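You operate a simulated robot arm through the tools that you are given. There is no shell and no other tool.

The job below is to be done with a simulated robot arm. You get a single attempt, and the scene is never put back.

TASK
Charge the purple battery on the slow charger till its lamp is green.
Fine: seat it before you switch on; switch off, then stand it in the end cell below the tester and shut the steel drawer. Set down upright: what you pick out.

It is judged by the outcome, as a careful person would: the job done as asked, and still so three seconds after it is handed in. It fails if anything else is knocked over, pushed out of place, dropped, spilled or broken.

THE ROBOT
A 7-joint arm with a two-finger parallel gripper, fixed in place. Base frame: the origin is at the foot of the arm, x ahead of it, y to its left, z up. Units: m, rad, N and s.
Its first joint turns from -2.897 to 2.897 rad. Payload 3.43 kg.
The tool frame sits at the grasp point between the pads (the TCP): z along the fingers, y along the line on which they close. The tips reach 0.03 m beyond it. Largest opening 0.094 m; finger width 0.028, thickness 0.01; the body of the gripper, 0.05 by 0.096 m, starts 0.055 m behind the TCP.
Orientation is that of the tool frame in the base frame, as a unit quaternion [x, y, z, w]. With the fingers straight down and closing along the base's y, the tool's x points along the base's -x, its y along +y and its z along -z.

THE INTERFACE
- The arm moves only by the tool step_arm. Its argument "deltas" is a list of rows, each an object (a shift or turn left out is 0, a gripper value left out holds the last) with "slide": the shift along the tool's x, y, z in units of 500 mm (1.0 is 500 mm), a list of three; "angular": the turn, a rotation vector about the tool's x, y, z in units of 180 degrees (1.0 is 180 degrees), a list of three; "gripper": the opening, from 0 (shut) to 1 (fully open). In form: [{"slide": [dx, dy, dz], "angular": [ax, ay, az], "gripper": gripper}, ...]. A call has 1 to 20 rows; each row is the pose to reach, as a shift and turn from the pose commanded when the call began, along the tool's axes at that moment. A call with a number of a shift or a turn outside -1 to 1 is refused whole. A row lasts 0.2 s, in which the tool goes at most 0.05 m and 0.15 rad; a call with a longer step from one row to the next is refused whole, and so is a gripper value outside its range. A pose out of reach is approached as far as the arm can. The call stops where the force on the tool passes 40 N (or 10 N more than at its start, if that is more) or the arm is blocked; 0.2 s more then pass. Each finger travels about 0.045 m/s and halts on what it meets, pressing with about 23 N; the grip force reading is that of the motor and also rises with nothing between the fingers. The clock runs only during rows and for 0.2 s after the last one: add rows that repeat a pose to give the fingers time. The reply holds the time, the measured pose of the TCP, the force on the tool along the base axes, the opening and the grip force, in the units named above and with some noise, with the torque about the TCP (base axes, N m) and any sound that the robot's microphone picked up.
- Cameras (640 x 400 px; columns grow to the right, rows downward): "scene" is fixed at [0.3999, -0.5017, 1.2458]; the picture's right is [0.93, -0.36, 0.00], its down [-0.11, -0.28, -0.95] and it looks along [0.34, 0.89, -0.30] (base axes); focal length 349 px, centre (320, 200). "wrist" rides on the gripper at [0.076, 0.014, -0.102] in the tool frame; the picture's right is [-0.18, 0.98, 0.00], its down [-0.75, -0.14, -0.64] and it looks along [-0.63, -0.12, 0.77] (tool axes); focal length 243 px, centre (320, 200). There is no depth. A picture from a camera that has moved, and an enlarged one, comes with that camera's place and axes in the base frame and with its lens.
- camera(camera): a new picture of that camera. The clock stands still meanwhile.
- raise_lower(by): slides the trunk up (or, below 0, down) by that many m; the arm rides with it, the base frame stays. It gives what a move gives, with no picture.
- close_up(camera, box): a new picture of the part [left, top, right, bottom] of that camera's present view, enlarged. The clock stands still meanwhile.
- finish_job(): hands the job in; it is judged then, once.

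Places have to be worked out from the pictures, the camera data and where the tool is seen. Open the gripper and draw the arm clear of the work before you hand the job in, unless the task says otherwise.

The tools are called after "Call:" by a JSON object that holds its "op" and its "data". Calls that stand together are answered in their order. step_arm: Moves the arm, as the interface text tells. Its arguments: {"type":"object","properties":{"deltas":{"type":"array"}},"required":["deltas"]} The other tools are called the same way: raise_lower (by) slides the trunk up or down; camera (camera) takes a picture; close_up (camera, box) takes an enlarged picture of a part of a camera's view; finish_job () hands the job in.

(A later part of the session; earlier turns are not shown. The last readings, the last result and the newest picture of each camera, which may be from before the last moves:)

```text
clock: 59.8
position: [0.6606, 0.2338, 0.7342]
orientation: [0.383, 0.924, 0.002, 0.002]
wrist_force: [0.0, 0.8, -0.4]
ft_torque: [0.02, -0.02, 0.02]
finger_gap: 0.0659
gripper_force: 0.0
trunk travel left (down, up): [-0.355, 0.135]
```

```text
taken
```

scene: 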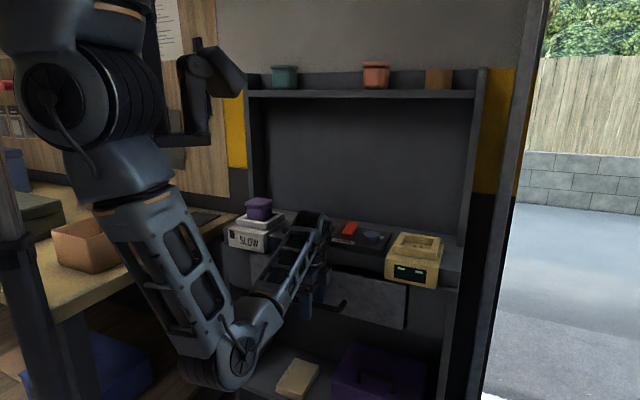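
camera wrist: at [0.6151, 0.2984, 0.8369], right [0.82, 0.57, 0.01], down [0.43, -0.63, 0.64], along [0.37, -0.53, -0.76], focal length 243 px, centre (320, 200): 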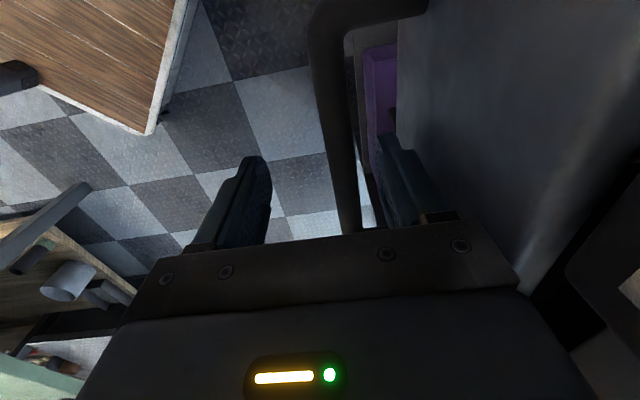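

The bar is between the fingers. Pulling the drawer out gently.

Call:
{"op": "step_arm", "data": {"deltas": [{"slide": [0, -0.02, 0]}, {"slide": [0, -0.04, 0]}, {"slide": [0, -0.07, 0]}, {"slide": [0, -0.1, 0]}, {"slide": [0, -0.13, 0]}, {"slide": [0, -0.16, 0]}, {"slide": [0, -0.19, 0]}, {"slide": [0, -0.22, 0]}, {"slide": [0, -0.24, 0]}]}}

Call:
{"op": "camera", "data": {"camera": "wrist"}}

Call:
{"op": "camera", "data": {"camera": "scene"}}

Call:
{"op": "close_up", "data": {"camera": "scene", "box": [220, 190, 420, 330]}}

```text
clock: 61.8
position: [0.5753, 0.1508, 0.7325]
orientation: [0.383, 0.924, 0.002, 0.002]
wrist_force: [-0.3, 0.1, 0.0]
ft_torque: [0.0, 0.02, 0.02]
finger_gap: 0.0658
gripper_force: 0.0
trunk travel left (down, up): [-0.355, 0.135]
```

```text
taken
camera wrist: at [0.5303, 0.2146, 0.8357], right [0.83, 0.56, 0.01], down [0.43, -0.63, 0.64], along [0.37, -0.53, -0.76], focal length 243 px, centre (320, 200)
```

wrist: 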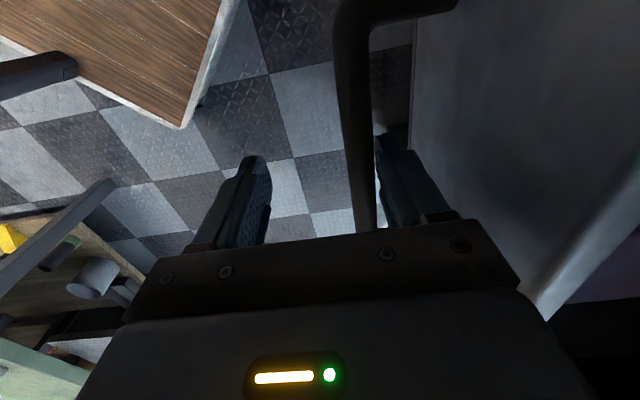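

```text
taken
```

scene: 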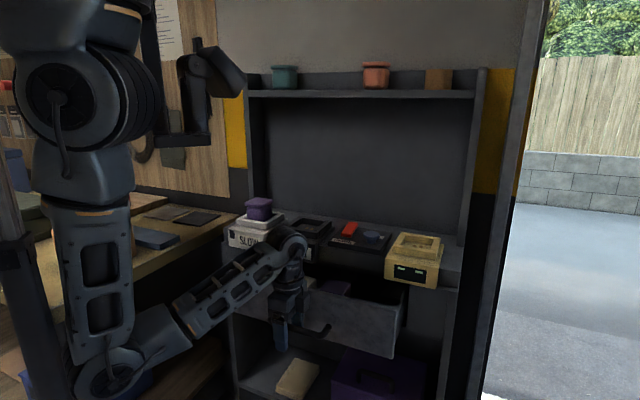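

```text
2.86 times, centred on (320, 260) of scene
camera zoom: at [0.3999, -0.5017, 1.2458], right [0.93, -0.36, 0.0], down [-0.11, -0.28, -0.95], along [0.34, 0.89, -0.3], focal length 998 px, centre (320, 29)
```

zoom: 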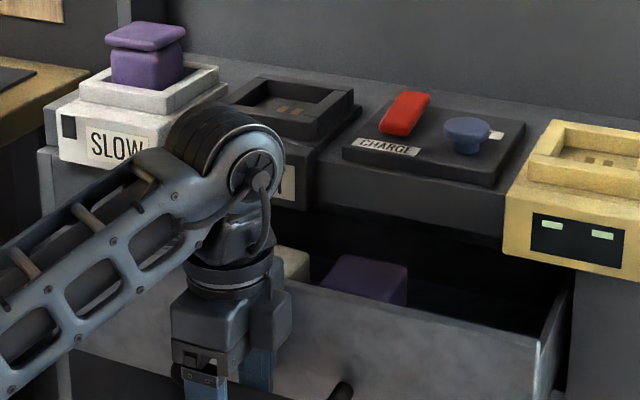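

The drawer slides freely; inside I see a beige and a purple item and free space at the right (tester) end. Lifting out to view it from above.

Call:
{"op": "step_arm", "data": {"deltas": [{"slide": [0, 0.01, -0.02]}, {"slide": [0, 0.01, -0.1]}, {"slide": [0, 0.01, -0.19]}, {"slide": [0, 0.01, -0.28]}, {"slide": [0, 0.01, -0.37]}, {"slide": [0, 0.01, -0.46]}, {"slide": [0, 0.01, -0.55]}, {"slide": [0, 0.01, -0.55]}]}}

Call:
{"op": "camera", "data": {"camera": "wrist"}}

Call:
{"op": "camera", "data": {"camera": "scene"}}

Call:
{"op": "close_up", "data": {"camera": "scene", "box": [220, 190, 420, 330]}}

```text
clock: 63.6
position: [0.5709, 0.1437, 0.9916]
orientation: [0.36, 0.932, -0.042, 0.011]
wrist_force: [-0.2, 0.2, -0.1]
ft_torque: [-0.01, -0.01, 0.01]
finger_gap: 0.0659
gripper_force: 0.1
trunk travel left (down, up): [-0.355, 0.135]
```

```text
taken
camera wrist: at [0.525, 0.2144, 1.0897], right [0.8, 0.6, -0.06], down [0.47, -0.55, 0.69], along [0.38, -0.58, -0.72], focal length 243 px, centre (320, 200)
```

wrist: 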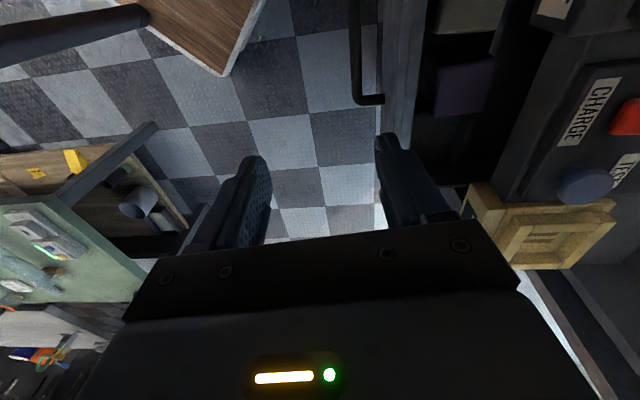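

```text
taken
```

scene: 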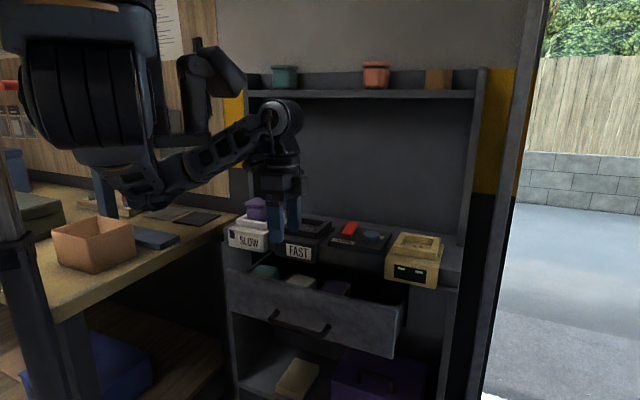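

```text
2.86 times, centred on (320, 260) of scene
camera zoom: at [0.3999, -0.5017, 1.2458], right [0.93, -0.36, 0.0], down [-0.11, -0.28, -0.95], along [0.34, 0.89, -0.3], focal length 998 px, centre (320, 29)
```

zoom: 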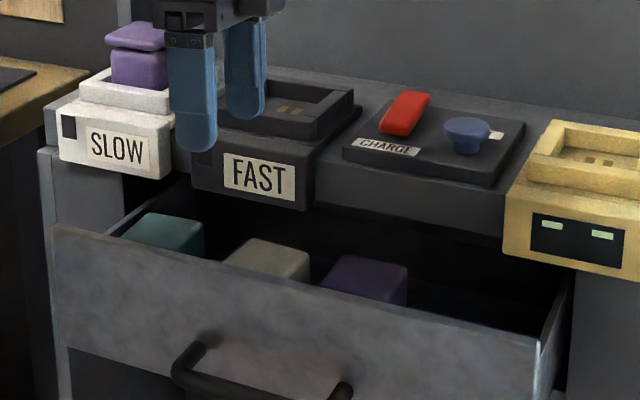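

Drawer cells: teal, beige, purple occupied, and the right end cell under the tester is empty. Lamp is still dark after ~36 s. I return to the upright viewing pose with yaw 45°.

Call:
{"op": "step_arm", "data": {"deltas": [{"slide": [0.0, 0.05, -0.04], "angular": [0, 0, -0.03]}, {"slide": [0.0, 0.11, -0.08], "angular": [0, 0, -0.07]}, {"slide": [0.0, 0.18, -0.12], "angular": [0, 0, -0.11]}, {"slide": [0.03, 0.24, -0.16], "angular": [0, 0, -0.15]}, {"slide": [0.07, 0.29, -0.2], "angular": [0, 0, -0.19]}, {"slide": [0.12, 0.33, -0.24], "angular": [0, 0, -0.23]}, {"slide": [0.17, 0.36, -0.27], "angular": [0, 0, -0.27]}, {"slide": [0.22, 0.362, -0.29], "angular": [0, 0, -0.31]}, {"slide": [0.27, 0.362, -0.29], "angular": [0, 0, -0.35]}, {"slide": [0.32, 0.362, -0.29], "angular": [0, 0, -0.39]}, {"slide": [0.356, 0.362, -0.29], "angular": [0, 0, -0.43]}, {"slide": [0.356, 0.362, -0.29], "angular": [0, 0, -0.47]}, {"slide": [0.356, 0.362, -0.29], "angular": [0, 0, -0.5]}, {"slide": [0.356, 0.362, -0.29], "angular": [0, 0, -0.5]}]}}

Call:
{"op": "camera", "data": {"camera": "wrist"}}

Call:
{"op": "camera", "data": {"camera": "scene"}}

Call:
{"op": "close_up", "data": {"camera": "scene", "box": [220, 190, 420, 330]}}

```text
clock: 64.1
position: [0.5867, 0.1469, 1.0025]
orientation: [0.302, 0.949, -0.087, 0.035]
wrist_force: [0.6, 0.1, 0.7]
ft_torque: [0.04, -0.02, -0.02]
finger_gap: 0.0657
gripper_force: 0.1
trunk travel left (down, up): [-0.355, 0.135]
stopped in row 2: the arm was blocked; the commanded pose is now the measured one
```

```text
taken
camera wrist: at [0.5307, 0.2208, 1.0919], right [0.72, 0.68, -0.12], down [0.52, -0.42, 0.74], along [0.46, -0.6, -0.66], focal length 243 px, centre (320, 200)
```

wrist: 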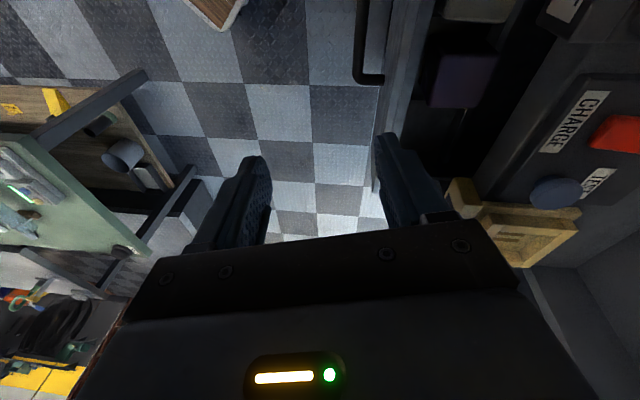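

```text
taken
```

scene: 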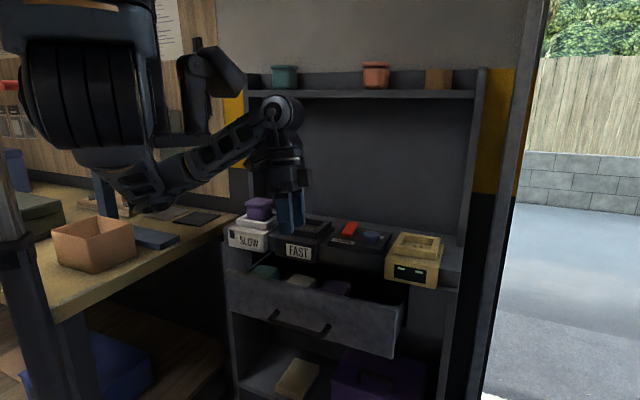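

```text
2.86 times, centred on (320, 260) of scene
camera zoom: at [0.3999, -0.5017, 1.2458], right [0.93, -0.36, 0.0], down [-0.11, -0.28, -0.95], along [0.34, 0.89, -0.3], focal length 998 px, centre (320, 29)
```

zoom: 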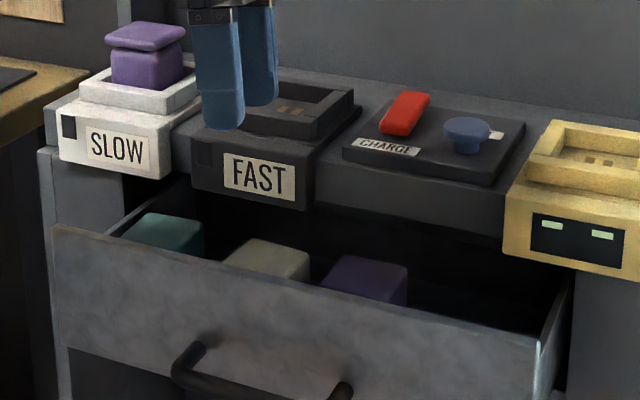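

The arm is folded against a limit here. Moving purely outward (away from its own base) first, no rotation.

Call:
{"op": "step_arm", "data": {"deltas": [{"slide": [-0.007, 0.04, -0.005]}, {"slide": [-0.016, 0.09, -0.011]}, {"slide": [-0.025, 0.14, -0.017]}, {"slide": [-0.035, 0.195, -0.024]}, {"slide": [-0.035, 0.195, -0.024]}]}}

Call:
{"op": "camera", "data": {"camera": "scene"}}

```text
clock: 65.5
position: [0.6396, 0.2407, 0.999]
orientation: [0.266, 0.959, -0.093, 0.039]
wrist_force: [-0.3, 0.1, 1.0]
ft_torque: [-0.02, -0.01, -0.02]
finger_gap: 0.0658
gripper_force: 0.1
trunk travel left (down, up): [-0.355, 0.135]
stopped in row 5: the arm was blocked; the commanded pose is now the measured one
```

```text
taken
```

scene: 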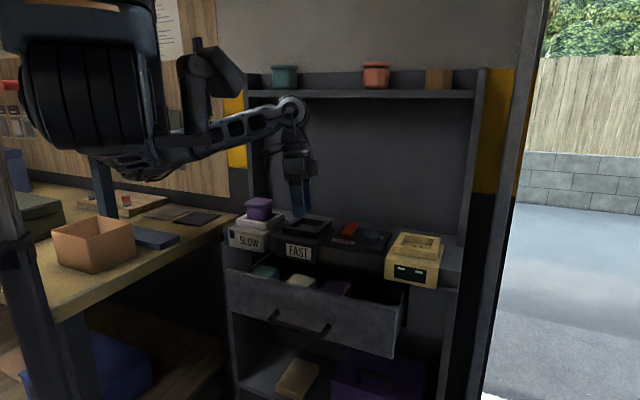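

The arm's elbow has swung to a different configuration; I check closely that it touches nothing.

Call:
{"op": "close_up", "data": {"camera": "scene", "box": [0, 0, 340, 230]}}

Call:
{"op": "camera", "data": {"camera": "wrist"}}

```text
1.74 times, centred on (170, 115) of scene
camera zoom: at [0.3999, -0.5017, 1.2458], right [0.93, -0.36, 0.0], down [-0.11, -0.28, -0.95], along [0.34, 0.89, -0.3], focal length 607 px, centre (581, 348)
```

zoom: 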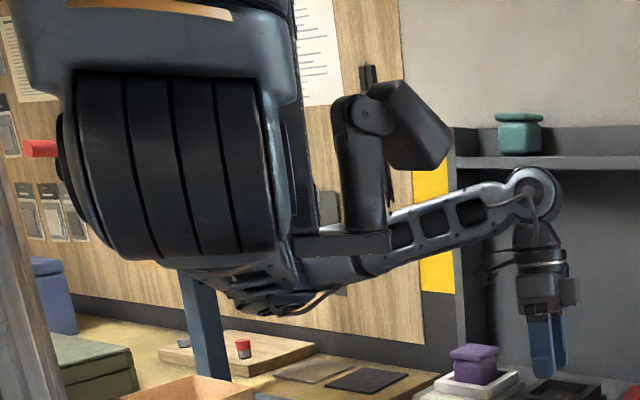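

```text
taken
camera wrist: at [0.5784, 0.3117, 1.0878], right [0.67, 0.73, -0.13], down [0.55, -0.37, 0.75], along [0.5, -0.57, -0.65], focal length 243 px, centre (320, 200)
```

wrist: 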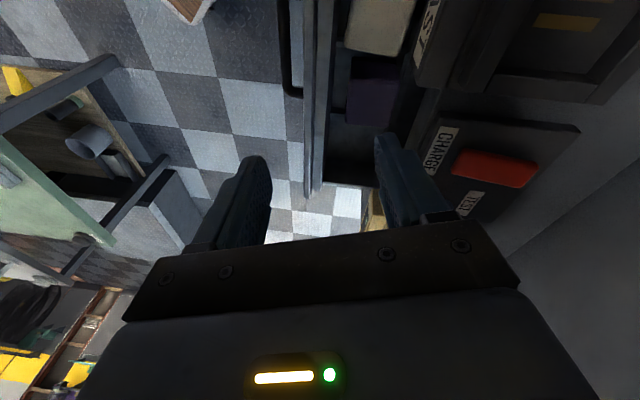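

The thing beside the forearm is a sensor head/bracket mounted on the trunk – that is what blocks the arm. I reverse the way it came: inward, then down, so the elbow swings back beneath.

Call:
{"op": "step_arm", "data": {"deltas": [{"slide": [0.002, -0.06, 0.009]}, {"slide": [0.004, -0.12, 0.018]}, {"slide": [0.006, -0.18, 0.028]}, {"slide": [0.007, -0.222, 0.035]}, {"slide": [0.015, -0.21, 0.1]}, {"slide": [0.025, -0.2, 0.17]}, {"slide": [0.033, -0.19, 0.24]}, {"slide": [0.042, -0.178, 0.31]}, {"slide": [0.042, -0.178, 0.31]}]}}

Call:
{"op": "camera", "data": {"camera": "scene"}}

Call:
{"op": "camera", "data": {"camera": "wrist"}}

```text
clock: 67.5
position: [0.5781, 0.1445, 0.8593]
orientation: [0.268, 0.958, -0.092, 0.041]
wrist_force: [0.9, -0.6, 0.2]
ft_torque: [0.02, 0.01, -0.01]
finger_gap: 0.0658
gripper_force: 0.1
trunk travel left (down, up): [-0.355, 0.135]
```

```text
taken
```

scene: 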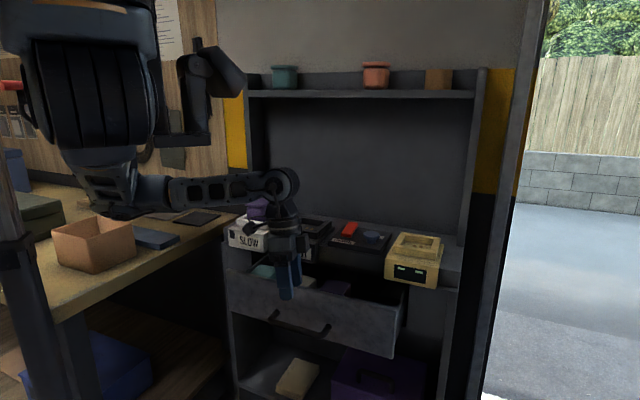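

```text
taken
camera wrist: at [0.5182, 0.2158, 0.9493], right [0.67, 0.73, -0.13], down [0.55, -0.37, 0.75], along [0.5, -0.57, -0.65], focal length 243 px, centre (320, 200)
```

wrist: 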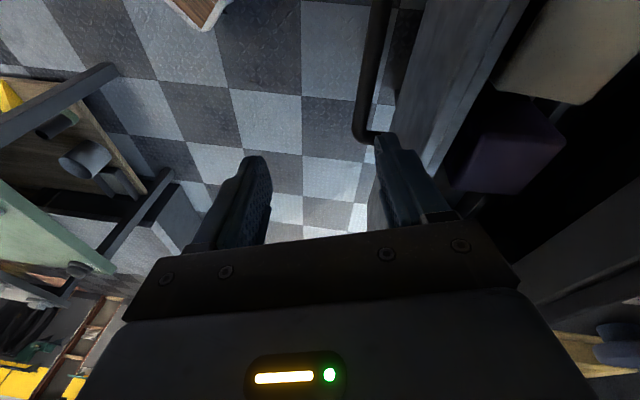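

Forearm is clear of the bracket now. I step slightly inward, straighten the orientation and go lower in front of the handle, so the elbow drops back to its earlier low position.

Call:
{"op": "step_arm", "data": {"deltas": [{"slide": [0.015, -0.06, 0.007], "angular": [-0.011, 0.012, 0.019]}, {"slide": [0.02, -0.054, 0.05], "angular": [-0.022, 0.024, 0.038]}, {"slide": [0.027, -0.045, 0.1], "angular": [-0.033, 0.035, 0.057]}, {"slide": [0.034, -0.037, 0.15], "angular": [-0.044, 0.0467, 0.076]}, {"slide": [0.041, -0.029, 0.203], "angular": [-0.044, 0.0467, 0.076]}, {"slide": [0.041, -0.029, 0.203], "angular": [-0.044, 0.0467, 0.076]}]}}

Call:
{"op": "camera", "data": {"camera": "scene"}}

Call:
{"op": "camera", "data": {"camera": "wrist"}}

```text
clock: 68.9
position: [0.5556, 0.1242, 0.7589]
orientation: [0.382, 0.924, -0.001, -0.001]
wrist_force: [0.4, 0.5, 0.3]
ft_torque: [0.0, 0.01, 0.01]
finger_gap: 0.0659
gripper_force: 0.1
trunk travel left (down, up): [-0.355, 0.135]
```

```text
taken
```

scene: 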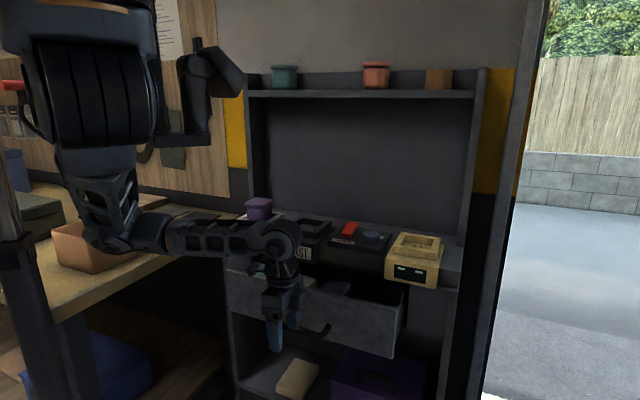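

```text
taken
camera wrist: at [0.5128, 0.1877, 0.8624], right [0.83, 0.56, 0.0], down [0.44, -0.63, 0.64], along [0.36, -0.53, -0.77], focal length 243 px, centre (320, 200)
```

wrist: 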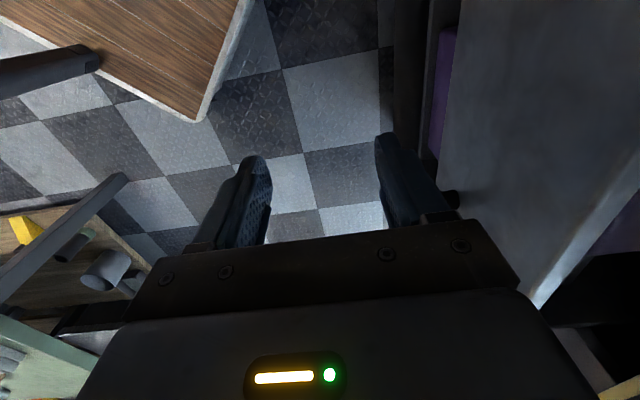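

Orientation is clean again, though the elbow is now on the left. I rise to just over the drawer height and move outward, watching how the elbow settles.

Call:
{"op": "step_arm", "data": {"deltas": [{"slide": [0, 0, -0.08]}, {"slide": [0, 0, -0.16]}, {"slide": [0, 0.04, -0.21]}, {"slide": [0, 0.11, -0.21]}, {"slide": [0, 0.18, -0.21]}, {"slide": [0, 0.25, -0.21]}, {"slide": [0, 0.32, -0.21]}, {"slide": [0, 0.32, -0.21]}]}}

Call:
{"op": "camera", "data": {"camera": "scene"}}

Call:
{"op": "camera", "data": {"camera": "wrist"}}

```text
clock: 70.7
position: [0.6714, 0.2363, 0.8642]
orientation: [0.382, 0.924, -0.002, -0.001]
wrist_force: [0.7, -1.1, -0.2]
ft_torque: [0.03, -0.01, 0.0]
finger_gap: 0.0659
gripper_force: 0.1
trunk travel left (down, up): [-0.355, 0.135]
```

```text
taken
```

scene: 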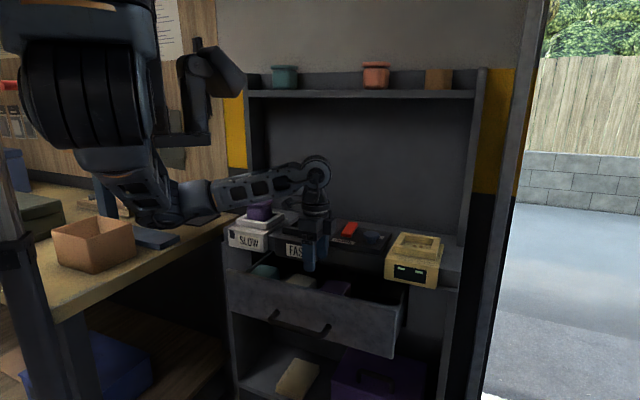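

```text
taken
camera wrist: at [0.6272, 0.3006, 0.9668], right [0.83, 0.56, 0.0], down [0.44, -0.63, 0.64], along [0.36, -0.53, -0.77], focal length 243 px, centre (320, 200)
```

wrist: 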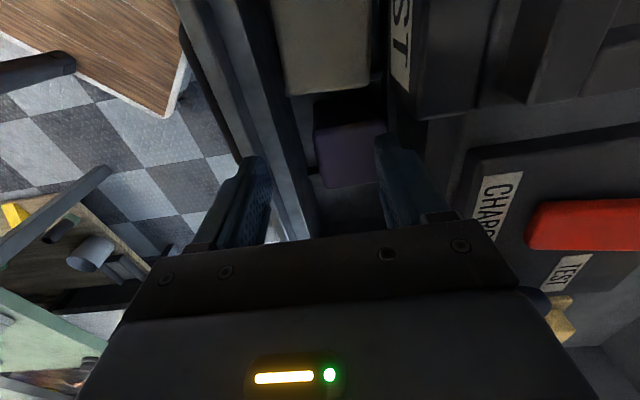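

Free movement; the elbow stays below the bracket. Checking the charger lamp.

Call:
{"op": "close_up", "data": {"camera": "scene", "box": [220, 180, 420, 330]}}

Call:
{"op": "close_up", "data": {"camera": "scene", "box": [0, 0, 340, 250]}}

```text
2.67 times, centred on (320, 255) of scene
camera zoom: at [0.3999, -0.5017, 1.2458], right [0.93, -0.36, 0.0], down [-0.11, -0.28, -0.95], along [0.34, 0.89, -0.3], focal length 931 px, centre (320, 53)
```

zoom: 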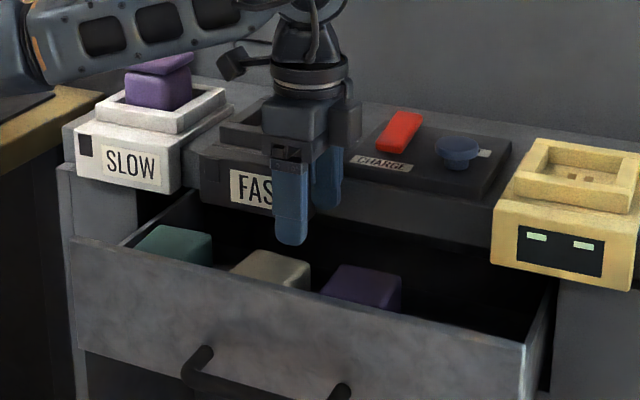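

```text
1.60 times, centred on (170, 125) of scene
camera zoom: at [0.3999, -0.5017, 1.2458], right [0.93, -0.36, 0.0], down [-0.11, -0.28, -0.95], along [0.34, 0.89, -0.3], focal length 559 px, centre (560, 320)
```

zoom: 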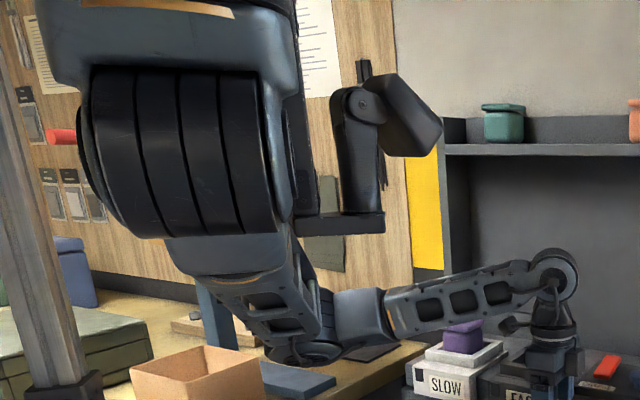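

Lamp still dark at ~43 s. I raise the trunk 0.13 m (gives more clearance between bracket and forearm while working low) and keep waiting.

Call:
{"op": "raise_lower", "data": {"by": 0.13}}

Call:
{"op": "camera", "data": {"camera": "scene"}}

Call:
{"op": "close_up", "data": {"camera": "scene", "box": [220, 180, 420, 330]}}

```text
clock: 72.3
position: [0.6713, 0.2366, 0.9935]
orientation: [0.383, 0.924, -0.001, -0.001]
wrist_force: [-0.1, 0.8, 0.3]
ft_torque: [-0.02, 0.05, 0.0]
finger_gap: 0.0661
gripper_force: 0.0
trunk travel left (down, up): [-0.485, 0.005]
```

```text
taken
```

scene: 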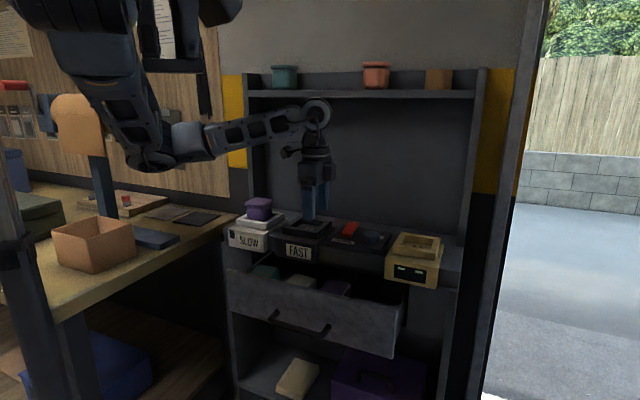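

```text
2.67 times, centred on (320, 255) of scene
camera zoom: at [0.3999, -0.5017, 1.2458], right [0.93, -0.36, 0.0], down [-0.11, -0.28, -0.95], along [0.34, 0.89, -0.3], focal length 931 px, centre (320, 53)
```

zoom: 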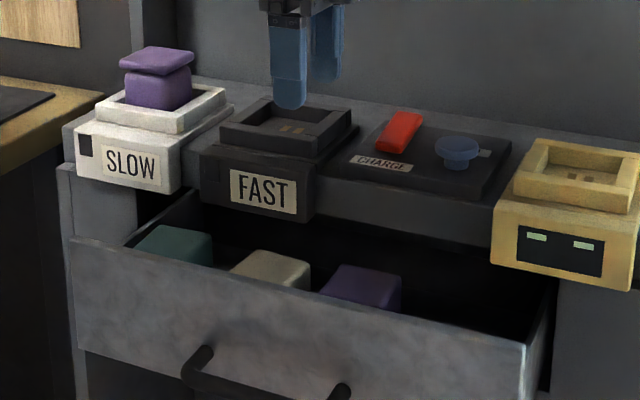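

All visible. Rotating to yaw 45° in place while time passes for charging.

Call:
{"op": "step_arm", "data": {"deltas": [{"angular": [0, 0, -0.045], "gripper": 0}, {"angular": [0, 0, -0.09]}, {"angular": [0, 0, -0.135]}, {"angular": [0, 0, -0.18]}, {"angular": [0, 0, -0.225]}, {"angular": [0, 0, -0.27]}, {"angular": [0, 0, -0.315]}, {"angular": [0, 0, -0.36]}, {"angular": [0, 0, -0.405]}, {"angular": [0, 0, -0.45]}, {"angular": [0, 0, -0.5]}, {"angular": [0, 0, -0.5]}, {"angular": [0, 0, -0.5]}, {"angular": [0, 0, -0.5]}, {"angular": [0, 0, -0.5]}, {"angular": [0, 0, -0.5]}, {"angular": [0, 0, -0.5]}, {"angular": [0, 0, -0.5]}]}}

Call:
{"op": "camera", "data": {"camera": "scene"}}

Call:
{"op": "camera", "data": {"camera": "wrist"}}

Call:
{"op": "close_up", "data": {"camera": "scene", "box": [220, 190, 300, 260]}}

```text
refused: row 11 steps farther than a row can; nothing moved
```

```text
taken
```

scene: 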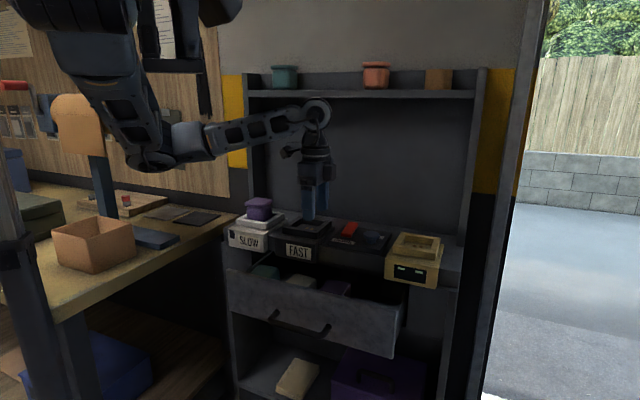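

```text
taken
camera wrist: at [0.627, 0.3005, 1.0967], right [0.83, 0.56, 0.0], down [0.44, -0.63, 0.64], along [0.36, -0.53, -0.77], focal length 243 px, centre (320, 200)
```

wrist: 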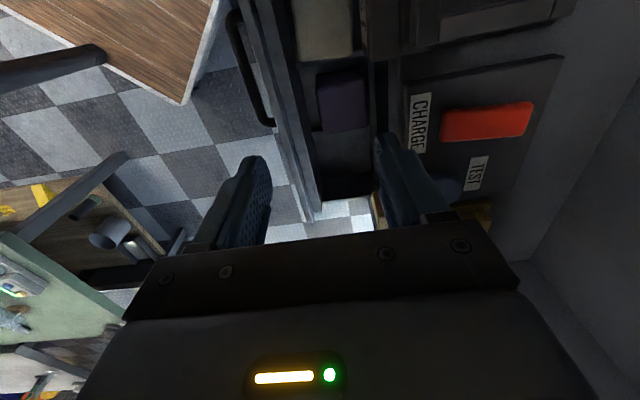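

```text
5.71 times, centred on (260, 225) of scene
camera zoom: at [0.3999, -0.5017, 1.2458], right [0.93, -0.36, 0.0], down [-0.11, -0.28, -0.95], along [0.34, 0.89, -0.3], focal length 1996 px, centre (663, 57)
```

zoom: 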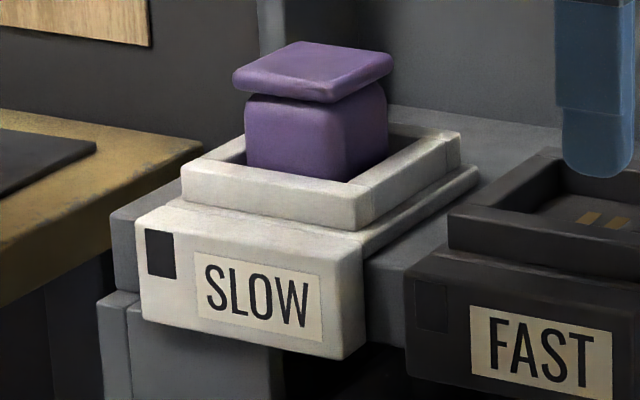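

The last rotation step was too large; repeating with even steps.

Call:
{"op": "step_arm", "data": {"deltas": [{"angular": [0, 0, -0.045], "gripper": 0}, {"angular": [0, 0, -0.09]}, {"angular": [0, 0, -0.135]}, {"angular": [0, 0, -0.18]}, {"angular": [0, 0, -0.225]}, {"angular": [0, 0, -0.27]}, {"angular": [0, 0, -0.315]}, {"angular": [0, 0, -0.36]}, {"angular": [0, 0, -0.405]}, {"angular": [0, 0, -0.45]}, {"angular": [0, 0, -0.48]}, {"angular": [0, 0, -0.5]}, {"angular": [0, 0, -0.5]}, {"angular": [0, 0, -0.5]}, {"angular": [0, 0, -0.5]}, {"angular": [0, 0, -0.5]}, {"angular": [0, 0, -0.5]}, {"angular": [0, 0, -0.5]}]}}

Call:
{"op": "camera", "data": {"camera": "scene"}}

Call:
{"op": "camera", "data": {"camera": "wrist"}}

Call:
{"op": "close_up", "data": {"camera": "scene", "box": [220, 190, 300, 260]}}

```text
clock: 76.1
position: [0.6715, 0.2368, 0.9936]
orientation: [-0.383, 0.924, 0.001, -0.001]
wrist_force: [-0.5, -0.3, 0.2]
ft_torque: [0.03, -0.01, -0.03]
finger_gap: 0.0
gripper_force: 22.5
trunk travel left (down, up): [-0.485, 0.005]
```

```text
taken
```

scene: 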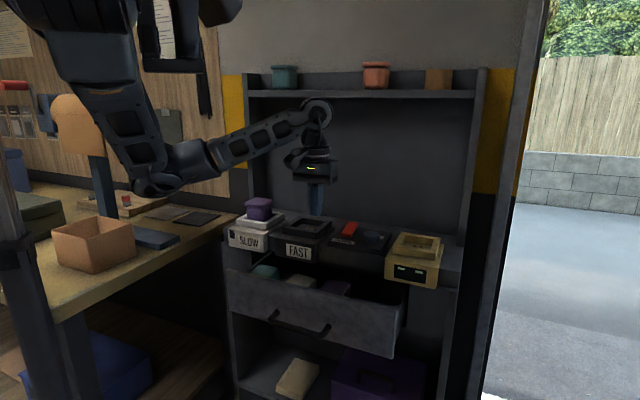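

```text
taken
camera wrist: at [0.6065, 0.1928, 1.0968], right [-0.56, 0.83, 0.0], down [0.64, 0.43, 0.64], along [0.53, 0.36, -0.77], focal length 243 px, centre (320, 200)
```

wrist: 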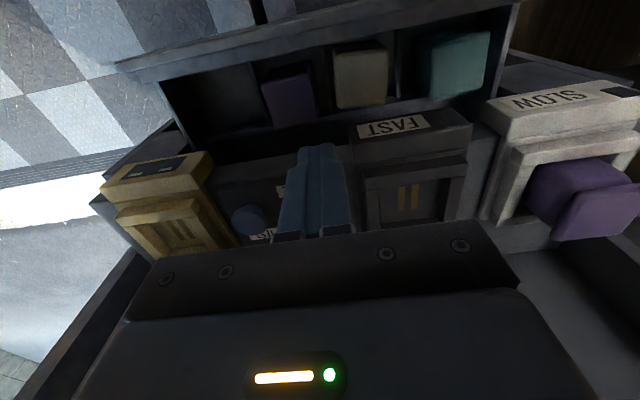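

```text
5.71 times, centred on (260, 225) of scene
camera zoom: at [0.3999, -0.5017, 1.2458], right [0.93, -0.36, 0.0], down [-0.11, -0.28, -0.95], along [0.34, 0.89, -0.3], focal length 1996 px, centre (663, 57)
```

zoom: 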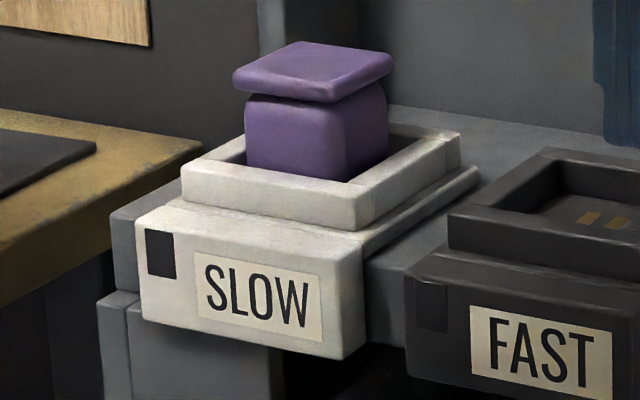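

Continue waiting; 48 s of charge so far.

Call:
{"op": "step_arm", "data": {"deltas": [{"gripper": 0}, {"gripper": 0}, {"gripper": 0}, {"gripper": 0}, {"gripper": 0}, {"gripper": 0}, {"gripper": 0}, {"gripper": 0}, {"gripper": 0}, {"gripper": 0}, {"gripper": 0}, {"gripper": 0}, {"gripper": 0}, {"gripper": 0}, {"gripper": 0}, {"gripper": 0}, {"gripper": 0}, {"gripper": 0}, {"gripper": 0}, {"gripper": 0}]}}

Call:
{"op": "close_up", "data": {"camera": "scene", "box": [220, 190, 300, 260]}}

Call:
{"op": "close_up", "data": {"camera": "wrist", "box": [120, 0, 520, 160]}}

```text
clock: 80.3
position: [0.671, 0.2355, 0.9947]
orientation: [-0.383, 0.924, 0.0, -0.002]
wrist_force: [0.4, 0.1, 0.4]
ft_torque: [0.01, -0.02, 0.02]
finger_gap: 0.0
gripper_force: 23.4
trunk travel left (down, up): [-0.485, 0.005]
```

```text
5.71 times, centred on (260, 225) of scene
camera zoom: at [0.3999, -0.5017, 1.2458], right [0.93, -0.36, 0.0], down [-0.11, -0.28, -0.95], along [0.34, 0.89, -0.3], focal length 1996 px, centre (663, 57)
```

zoom: 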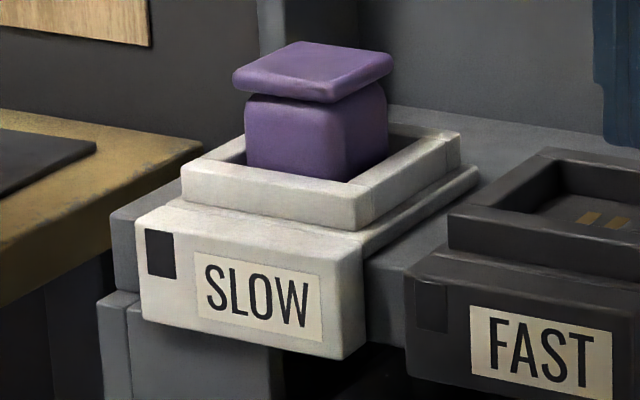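

```text
1.60 times, centred on (320, 80) of wrist
camera zoom: at [0.6065, 0.1928, 1.0968], right [-0.56, 0.83, 0.0], down [0.64, 0.43, 0.64], along [0.53, 0.36, -0.77], focal length 388 px, centre (320, 392)
```

zoom: 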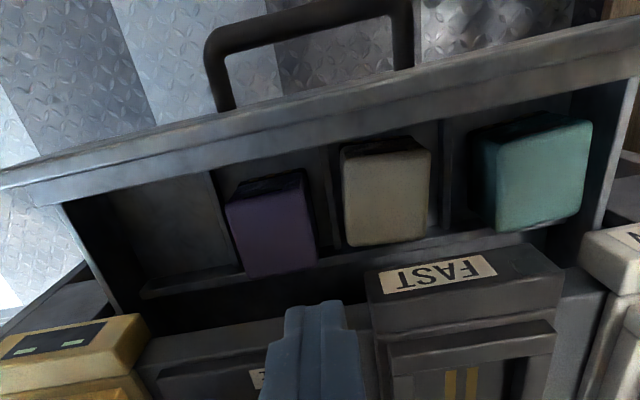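

52 s; still dark. Waiting further in 4-second blocks.

Call:
{"op": "step_arm", "data": {"deltas": [{"gripper": 0}, {"gripper": 0}, {"gripper": 0}, {"gripper": 0}, {"gripper": 0}, {"gripper": 0}, {"gripper": 0}, {"gripper": 0}, {"gripper": 0}, {"gripper": 0}, {"gripper": 0}, {"gripper": 0}, {"gripper": 0}, {"gripper": 0}, {"gripper": 0}, {"gripper": 0}, {"gripper": 0}, {"gripper": 0}, {"gripper": 0}, {"gripper": 0}]}}

Call:
{"op": "close_up", "data": {"camera": "scene", "box": [220, 190, 300, 260]}}

```text
clock: 84.5
position: [0.6708, 0.2363, 0.9944]
orientation: [-0.382, 0.924, 0.0, -0.002]
wrist_force: [0.1, -0.5, 0.3]
ft_torque: [-0.02, 0.03, 0.02]
finger_gap: 0.0001
gripper_force: 23.2
trunk travel left (down, up): [-0.485, 0.005]
```

```text
5.71 times, centred on (260, 225) of scene
camera zoom: at [0.3999, -0.5017, 1.2458], right [0.93, -0.36, 0.0], down [-0.11, -0.28, -0.95], along [0.34, 0.89, -0.3], focal length 1996 px, centre (663, 57)
```

zoom: 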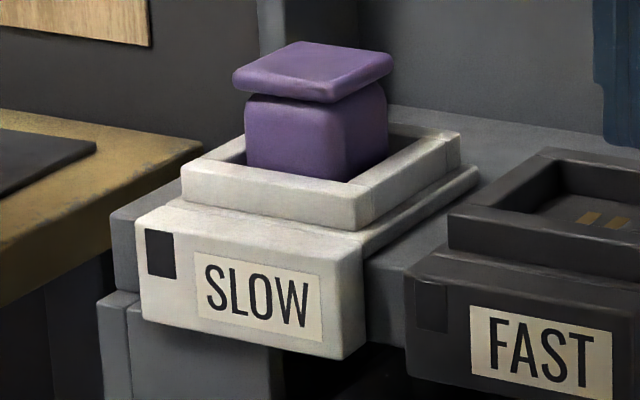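

Still dark at 56 s; continuing.

Call:
{"op": "step_arm", "data": {"deltas": [{"gripper": 0}, {"gripper": 0}, {"gripper": 0}, {"gripper": 0}, {"gripper": 0}, {"gripper": 0}, {"gripper": 0}, {"gripper": 0}, {"gripper": 0}, {"gripper": 0}, {"gripper": 0}, {"gripper": 0}, {"gripper": 0}, {"gripper": 0}, {"gripper": 0}, {"gripper": 0}, {"gripper": 0}, {"gripper": 0}, {"gripper": 0}, {"gripper": 0}]}}

Call:
{"op": "close_up", "data": {"camera": "scene", "box": [210, 190, 410, 290]}}

Call:
{"op": "step_arm", "data": {"deltas": [{"gripper": 0}, {"gripper": 0}, {"gripper": 0}, {"gripper": 0}, {"gripper": 0}, {"gripper": 0}, {"gripper": 0}, {"gripper": 0}, {"gripper": 0}, {"gripper": 0}, {"gripper": 0}, {"gripper": 0}, {"gripper": 0}, {"gripper": 0}, {"gripper": 0}, {"gripper": 0}, {"gripper": 0}, {"gripper": 0}, {"gripper": 0}, {"gripper": 0}]}}

Call:
{"op": "close_up", "data": {"camera": "scene", "box": [220, 190, 300, 260]}}

```text
clock: 88.7
position: [0.6705, 0.2366, 0.9939]
orientation: [-0.384, 0.923, 0.0, -0.002]
wrist_force: [-0.1, 0.9, 0.0]
ft_torque: [-0.01, 0.0, 0.03]
finger_gap: 0.0
gripper_force: 23.2
trunk travel left (down, up): [-0.485, 0.005]
```

```text
3.20 times, centred on (310, 240) of scene
camera zoom: at [0.3999, -0.5017, 1.2458], right [0.93, -0.36, 0.0], down [-0.11, -0.28, -0.95], along [0.34, 0.89, -0.3], focal length 1118 px, centre (352, 72)
```

zoom: 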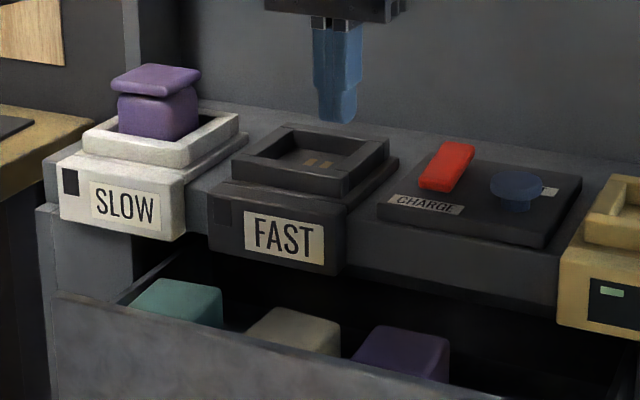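

```text
clock: 92.9
position: [0.6709, 0.2374, 0.9947]
orientation: [-0.383, 0.924, 0.001, -0.002]
wrist_force: [0.0, 0.1, 0.2]
ft_torque: [-0.02, 0.01, -0.01]
finger_gap: 0.0
gripper_force: 22.5
trunk travel left (down, up): [-0.485, 0.005]
```

```text
5.71 times, centred on (260, 225) of scene
camera zoom: at [0.3999, -0.5017, 1.2458], right [0.93, -0.36, 0.0], down [-0.11, -0.28, -0.95], along [0.34, 0.89, -0.3], focal length 1996 px, centre (663, 57)
```

zoom: 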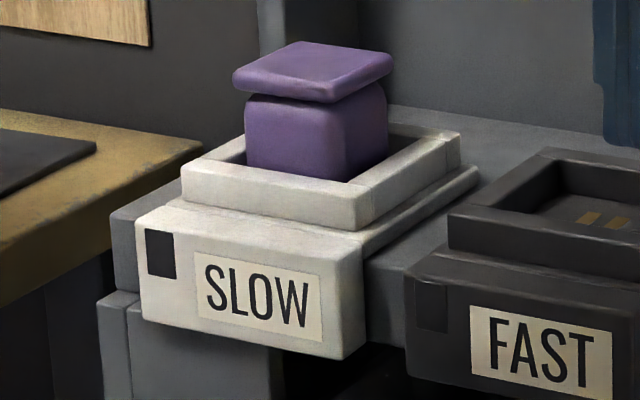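

65 s on and dark, though geometry shows the battery bottom ~2 cm below the rim (fully seated) and the rocker fully flipped. I'll wait longer with regular lamp checks.

Call:
{"op": "step_arm", "data": {"deltas": [{"gripper": 0}, {"gripper": 0}, {"gripper": 0}, {"gripper": 0}, {"gripper": 0}, {"gripper": 0}, {"gripper": 0}, {"gripper": 0}, {"gripper": 0}, {"gripper": 0}, {"gripper": 0}, {"gripper": 0}, {"gripper": 0}, {"gripper": 0}, {"gripper": 0}, {"gripper": 0}, {"gripper": 0}, {"gripper": 0}, {"gripper": 0}, {"gripper": 0}]}}

Call:
{"op": "close_up", "data": {"camera": "scene", "box": [220, 220, 260, 250]}}

Call:
{"op": "step_arm", "data": {"deltas": [{"gripper": 0}, {"gripper": 0}, {"gripper": 0}, {"gripper": 0}, {"gripper": 0}, {"gripper": 0}, {"gripper": 0}, {"gripper": 0}, {"gripper": 0}, {"gripper": 0}, {"gripper": 0}, {"gripper": 0}, {"gripper": 0}, {"gripper": 0}, {"gripper": 0}, {"gripper": 0}, {"gripper": 0}, {"gripper": 0}, {"gripper": 0}, {"gripper": 0}]}}

Call:
{"op": "close_up", "data": {"camera": "scene", "box": [220, 220, 260, 250]}}

Call:
{"op": "step_arm", "data": {"deltas": [{"gripper": 0}, {"gripper": 0}, {"gripper": 0}, {"gripper": 0}, {"gripper": 0}, {"gripper": 0}, {"gripper": 0}, {"gripper": 0}, {"gripper": 0}, {"gripper": 0}, {"gripper": 0}, {"gripper": 0}, {"gripper": 0}, {"gripper": 0}, {"gripper": 0}, {"gripper": 0}, {"gripper": 0}, {"gripper": 0}, {"gripper": 0}, {"gripper": 0}]}}

Call:
{"op": "close_up", "data": {"camera": "scene", "box": [210, 190, 410, 290]}}

```text
clock: 97.1
position: [0.6701, 0.2364, 0.9944]
orientation: [-0.383, 0.924, 0.0, -0.002]
wrist_force: [0.1, -0.3, 1.0]
ft_torque: [-0.02, -0.03, 0.01]
finger_gap: 0.0
gripper_force: 23.2
trunk travel left (down, up): [-0.485, 0.005]
```

```text
13.33 times, centred on (240, 235) of scene
camera zoom: at [0.3999, -0.5017, 1.2458], right [0.93, -0.36, 0.0], down [-0.11, -0.28, -0.95], along [0.34, 0.89, -0.3], focal length 4657 px, centre (1387, -267)
```

zoom: 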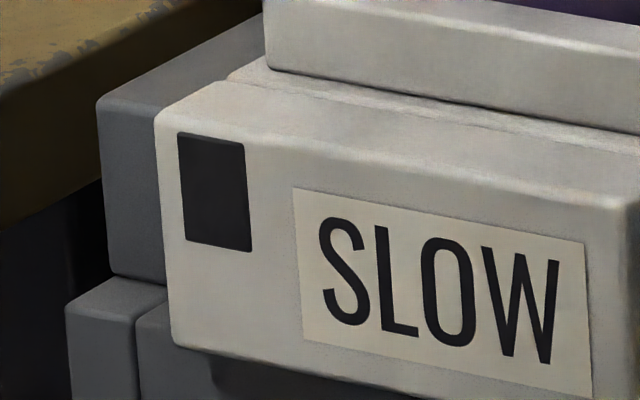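

```text
clock: 101.3
position: [0.6709, 0.2366, 0.9938]
orientation: [-0.382, 0.924, 0.0, -0.003]
wrist_force: [0.2, -0.7, 0.2]
ft_torque: [-0.04, -0.01, 0.01]
finger_gap: 0.0
gripper_force: 23.0
trunk travel left (down, up): [-0.485, 0.005]
```

```text
13.33 times, centred on (240, 235) of scene
camera zoom: at [0.3999, -0.5017, 1.2458], right [0.93, -0.36, 0.0], down [-0.11, -0.28, -0.95], along [0.34, 0.89, -0.3], focal length 4657 px, centre (1387, -267)
```

zoom: 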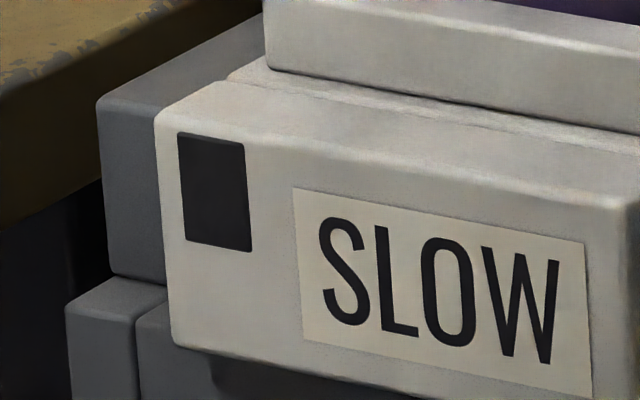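

```text
clock: 105.5
position: [0.672, 0.2355, 0.9929]
orientation: [-0.383, 0.924, 0.0, -0.002]
wrist_force: [0.5, -0.4, -0.7]
ft_torque: [0.02, 0.0, 0.03]
finger_gap: 0.0
gripper_force: 23.0
trunk travel left (down, up): [-0.485, 0.005]
```

```text
3.20 times, centred on (310, 240) of scene
camera zoom: at [0.3999, -0.5017, 1.2458], right [0.93, -0.36, 0.0], down [-0.11, -0.28, -0.95], along [0.34, 0.89, -0.3], focal length 1118 px, centre (352, 72)
```

zoom: 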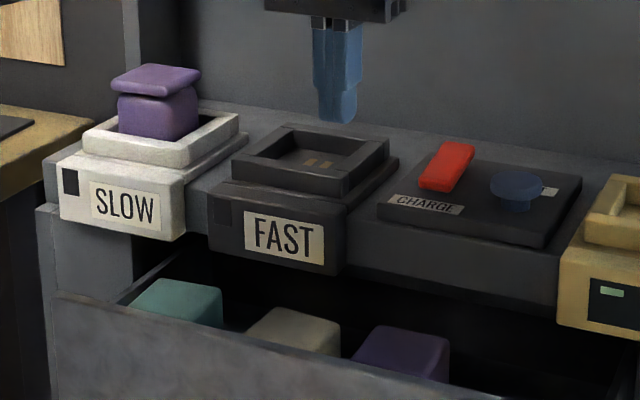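

77 s and dark: I doubt whether the item I placed is really "the battery". The drawer also holds a purple piece; let me look closely at the drawer contents.

Call:
{"op": "close_up", "data": {"camera": "scene", "box": [240, 255, 400, 345]}}

Call:
{"op": "close_up", "data": {"camera": "wrist", "box": [240, 20, 400, 130]}}

Call:
{"op": "close_up", "data": {"camera": "wrist", "box": [380, 20, 540, 130]}}

Call:
{"op": "close_up", "data": {"camera": "scene", "box": [240, 50, 480, 110]}}

```text
4.00 times, centred on (320, 300) of scene
camera zoom: at [0.3999, -0.5017, 1.2458], right [0.93, -0.36, 0.0], down [-0.11, -0.28, -0.95], along [0.34, 0.89, -0.3], focal length 1397 px, centre (320, -200)
```

zoom: 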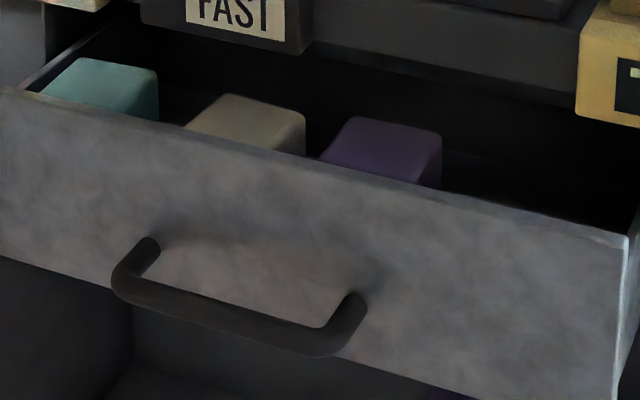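

```text
3.64 times, centred on (320, 75) of wrist
camera zoom: at [0.6065, 0.1928, 1.0968], right [-0.56, 0.83, 0.0], down [0.64, 0.43, 0.64], along [0.53, 0.36, -0.77], focal length 882 px, centre (320, 654)
```

zoom: 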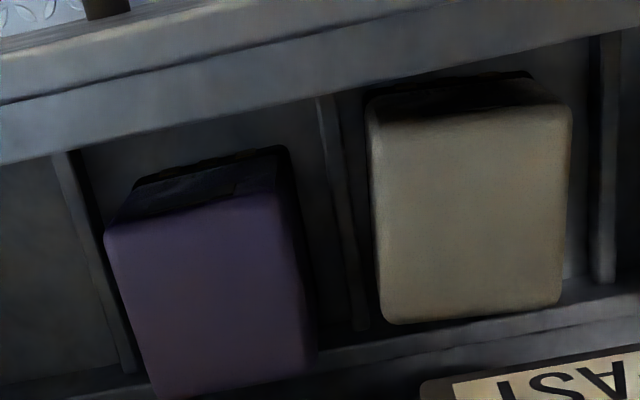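

```text
3.64 times, centred on (460, 75) of wrist
camera zoom: at [0.6065, 0.1928, 1.0968], right [-0.56, 0.83, 0.0], down [0.64, 0.43, 0.64], along [0.53, 0.36, -0.77], focal length 882 px, centre (-189, 654)
```

zoom: 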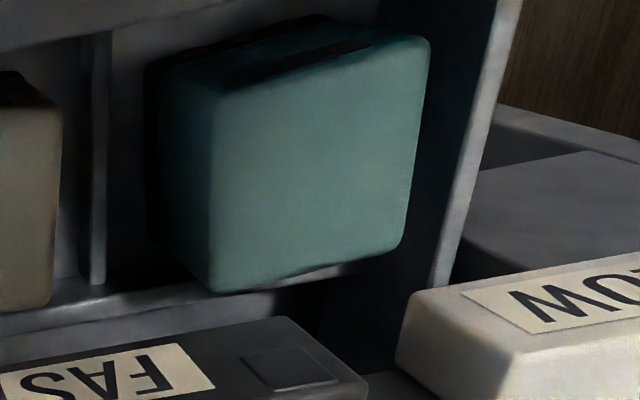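

```text
2.67 times, centred on (360, 80) of scene
camera zoom: at [0.3999, -0.5017, 1.2458], right [0.93, -0.36, 0.0], down [-0.11, -0.28, -0.95], along [0.34, 0.89, -0.3], focal length 931 px, centre (213, 520)
```

zoom: 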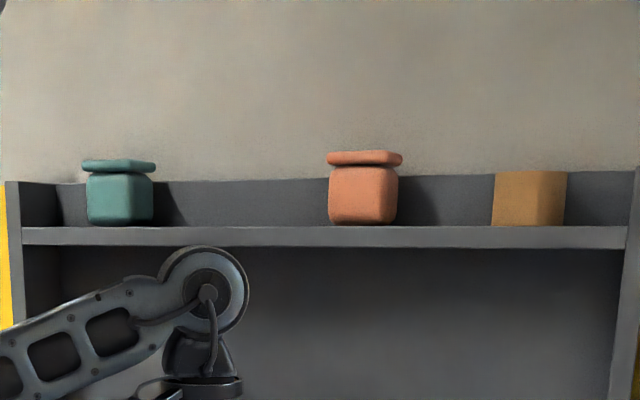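

The drawer pieces (teal, beige, purple, each in a cell, one end cell empty) look like the actual batteries, and what I took from the shelf is a lidded jar – which explains the dark lamp. I must undo this: switch off, put the jar back exactly, then use the purple battery from the drawer. First, tilt and go to the rocker's raised back end.

Call:
{"op": "step_arm", "data": {"deltas": [{"slide": [-0.06, -0.014, 0], "angular": [0, -0.028, 0]}, {"slide": [-0.12, -0.028, 0], "angular": [0, -0.056, 0]}, {"slide": [-0.18, -0.042, 0], "angular": [0, -0.084, 0]}, {"slide": [-0.25, -0.057, 0], "angular": [0, -0.112, 0]}, {"slide": [-0.31, -0.071, 0], "angular": [0, -0.139, 0]}, {"slide": [-0.31, -0.071, 0.05], "angular": [0, -0.139, 0]}, {"slide": [-0.31, -0.071, 0.05], "angular": [0, -0.139, 0]}]}}

Call:
{"op": "camera", "data": {"camera": "scene"}}

Call:
{"op": "camera", "data": {"camera": "wrist"}}

Call:
{"op": "close_up", "data": {"camera": "scene", "box": [300, 180, 420, 270]}}

```text
clock: 107.1
position: [0.8067, 0.3198, 0.9688]
orientation: [-0.374, 0.902, 0.084, 0.199]
wrist_force: [0.5, 0.1, -0.2]
ft_torque: [0.0, 0.02, -0.02]
finger_gap: 0.0
gripper_force: 23.4
trunk travel left (down, up): [-0.485, 0.005]
```

```text
taken
```

scene: 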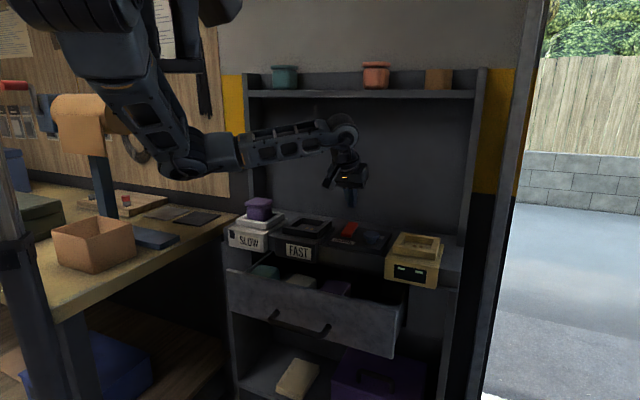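

```text
taken
camera wrist: at [0.7157, 0.2509, 1.0299], right [-0.58, 0.81, 0.08], down [0.39, 0.19, 0.9], along [0.72, 0.55, -0.43], focal length 243 px, centre (320, 200)
```

wrist: 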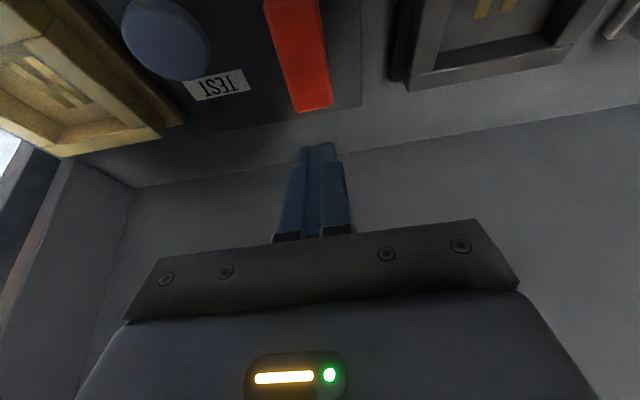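

```text
4.44 times, centred on (360, 225) of scene
camera zoom: at [0.3999, -0.5017, 1.2458], right [0.93, -0.36, 0.0], down [-0.11, -0.28, -0.95], along [0.34, 0.89, -0.3], focal length 1552 px, centre (142, 89)
```

zoom: 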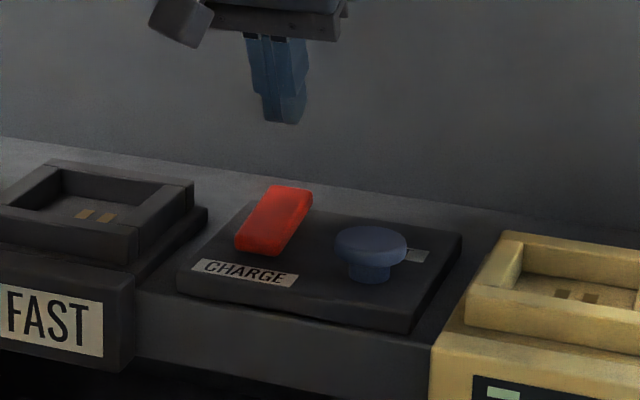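

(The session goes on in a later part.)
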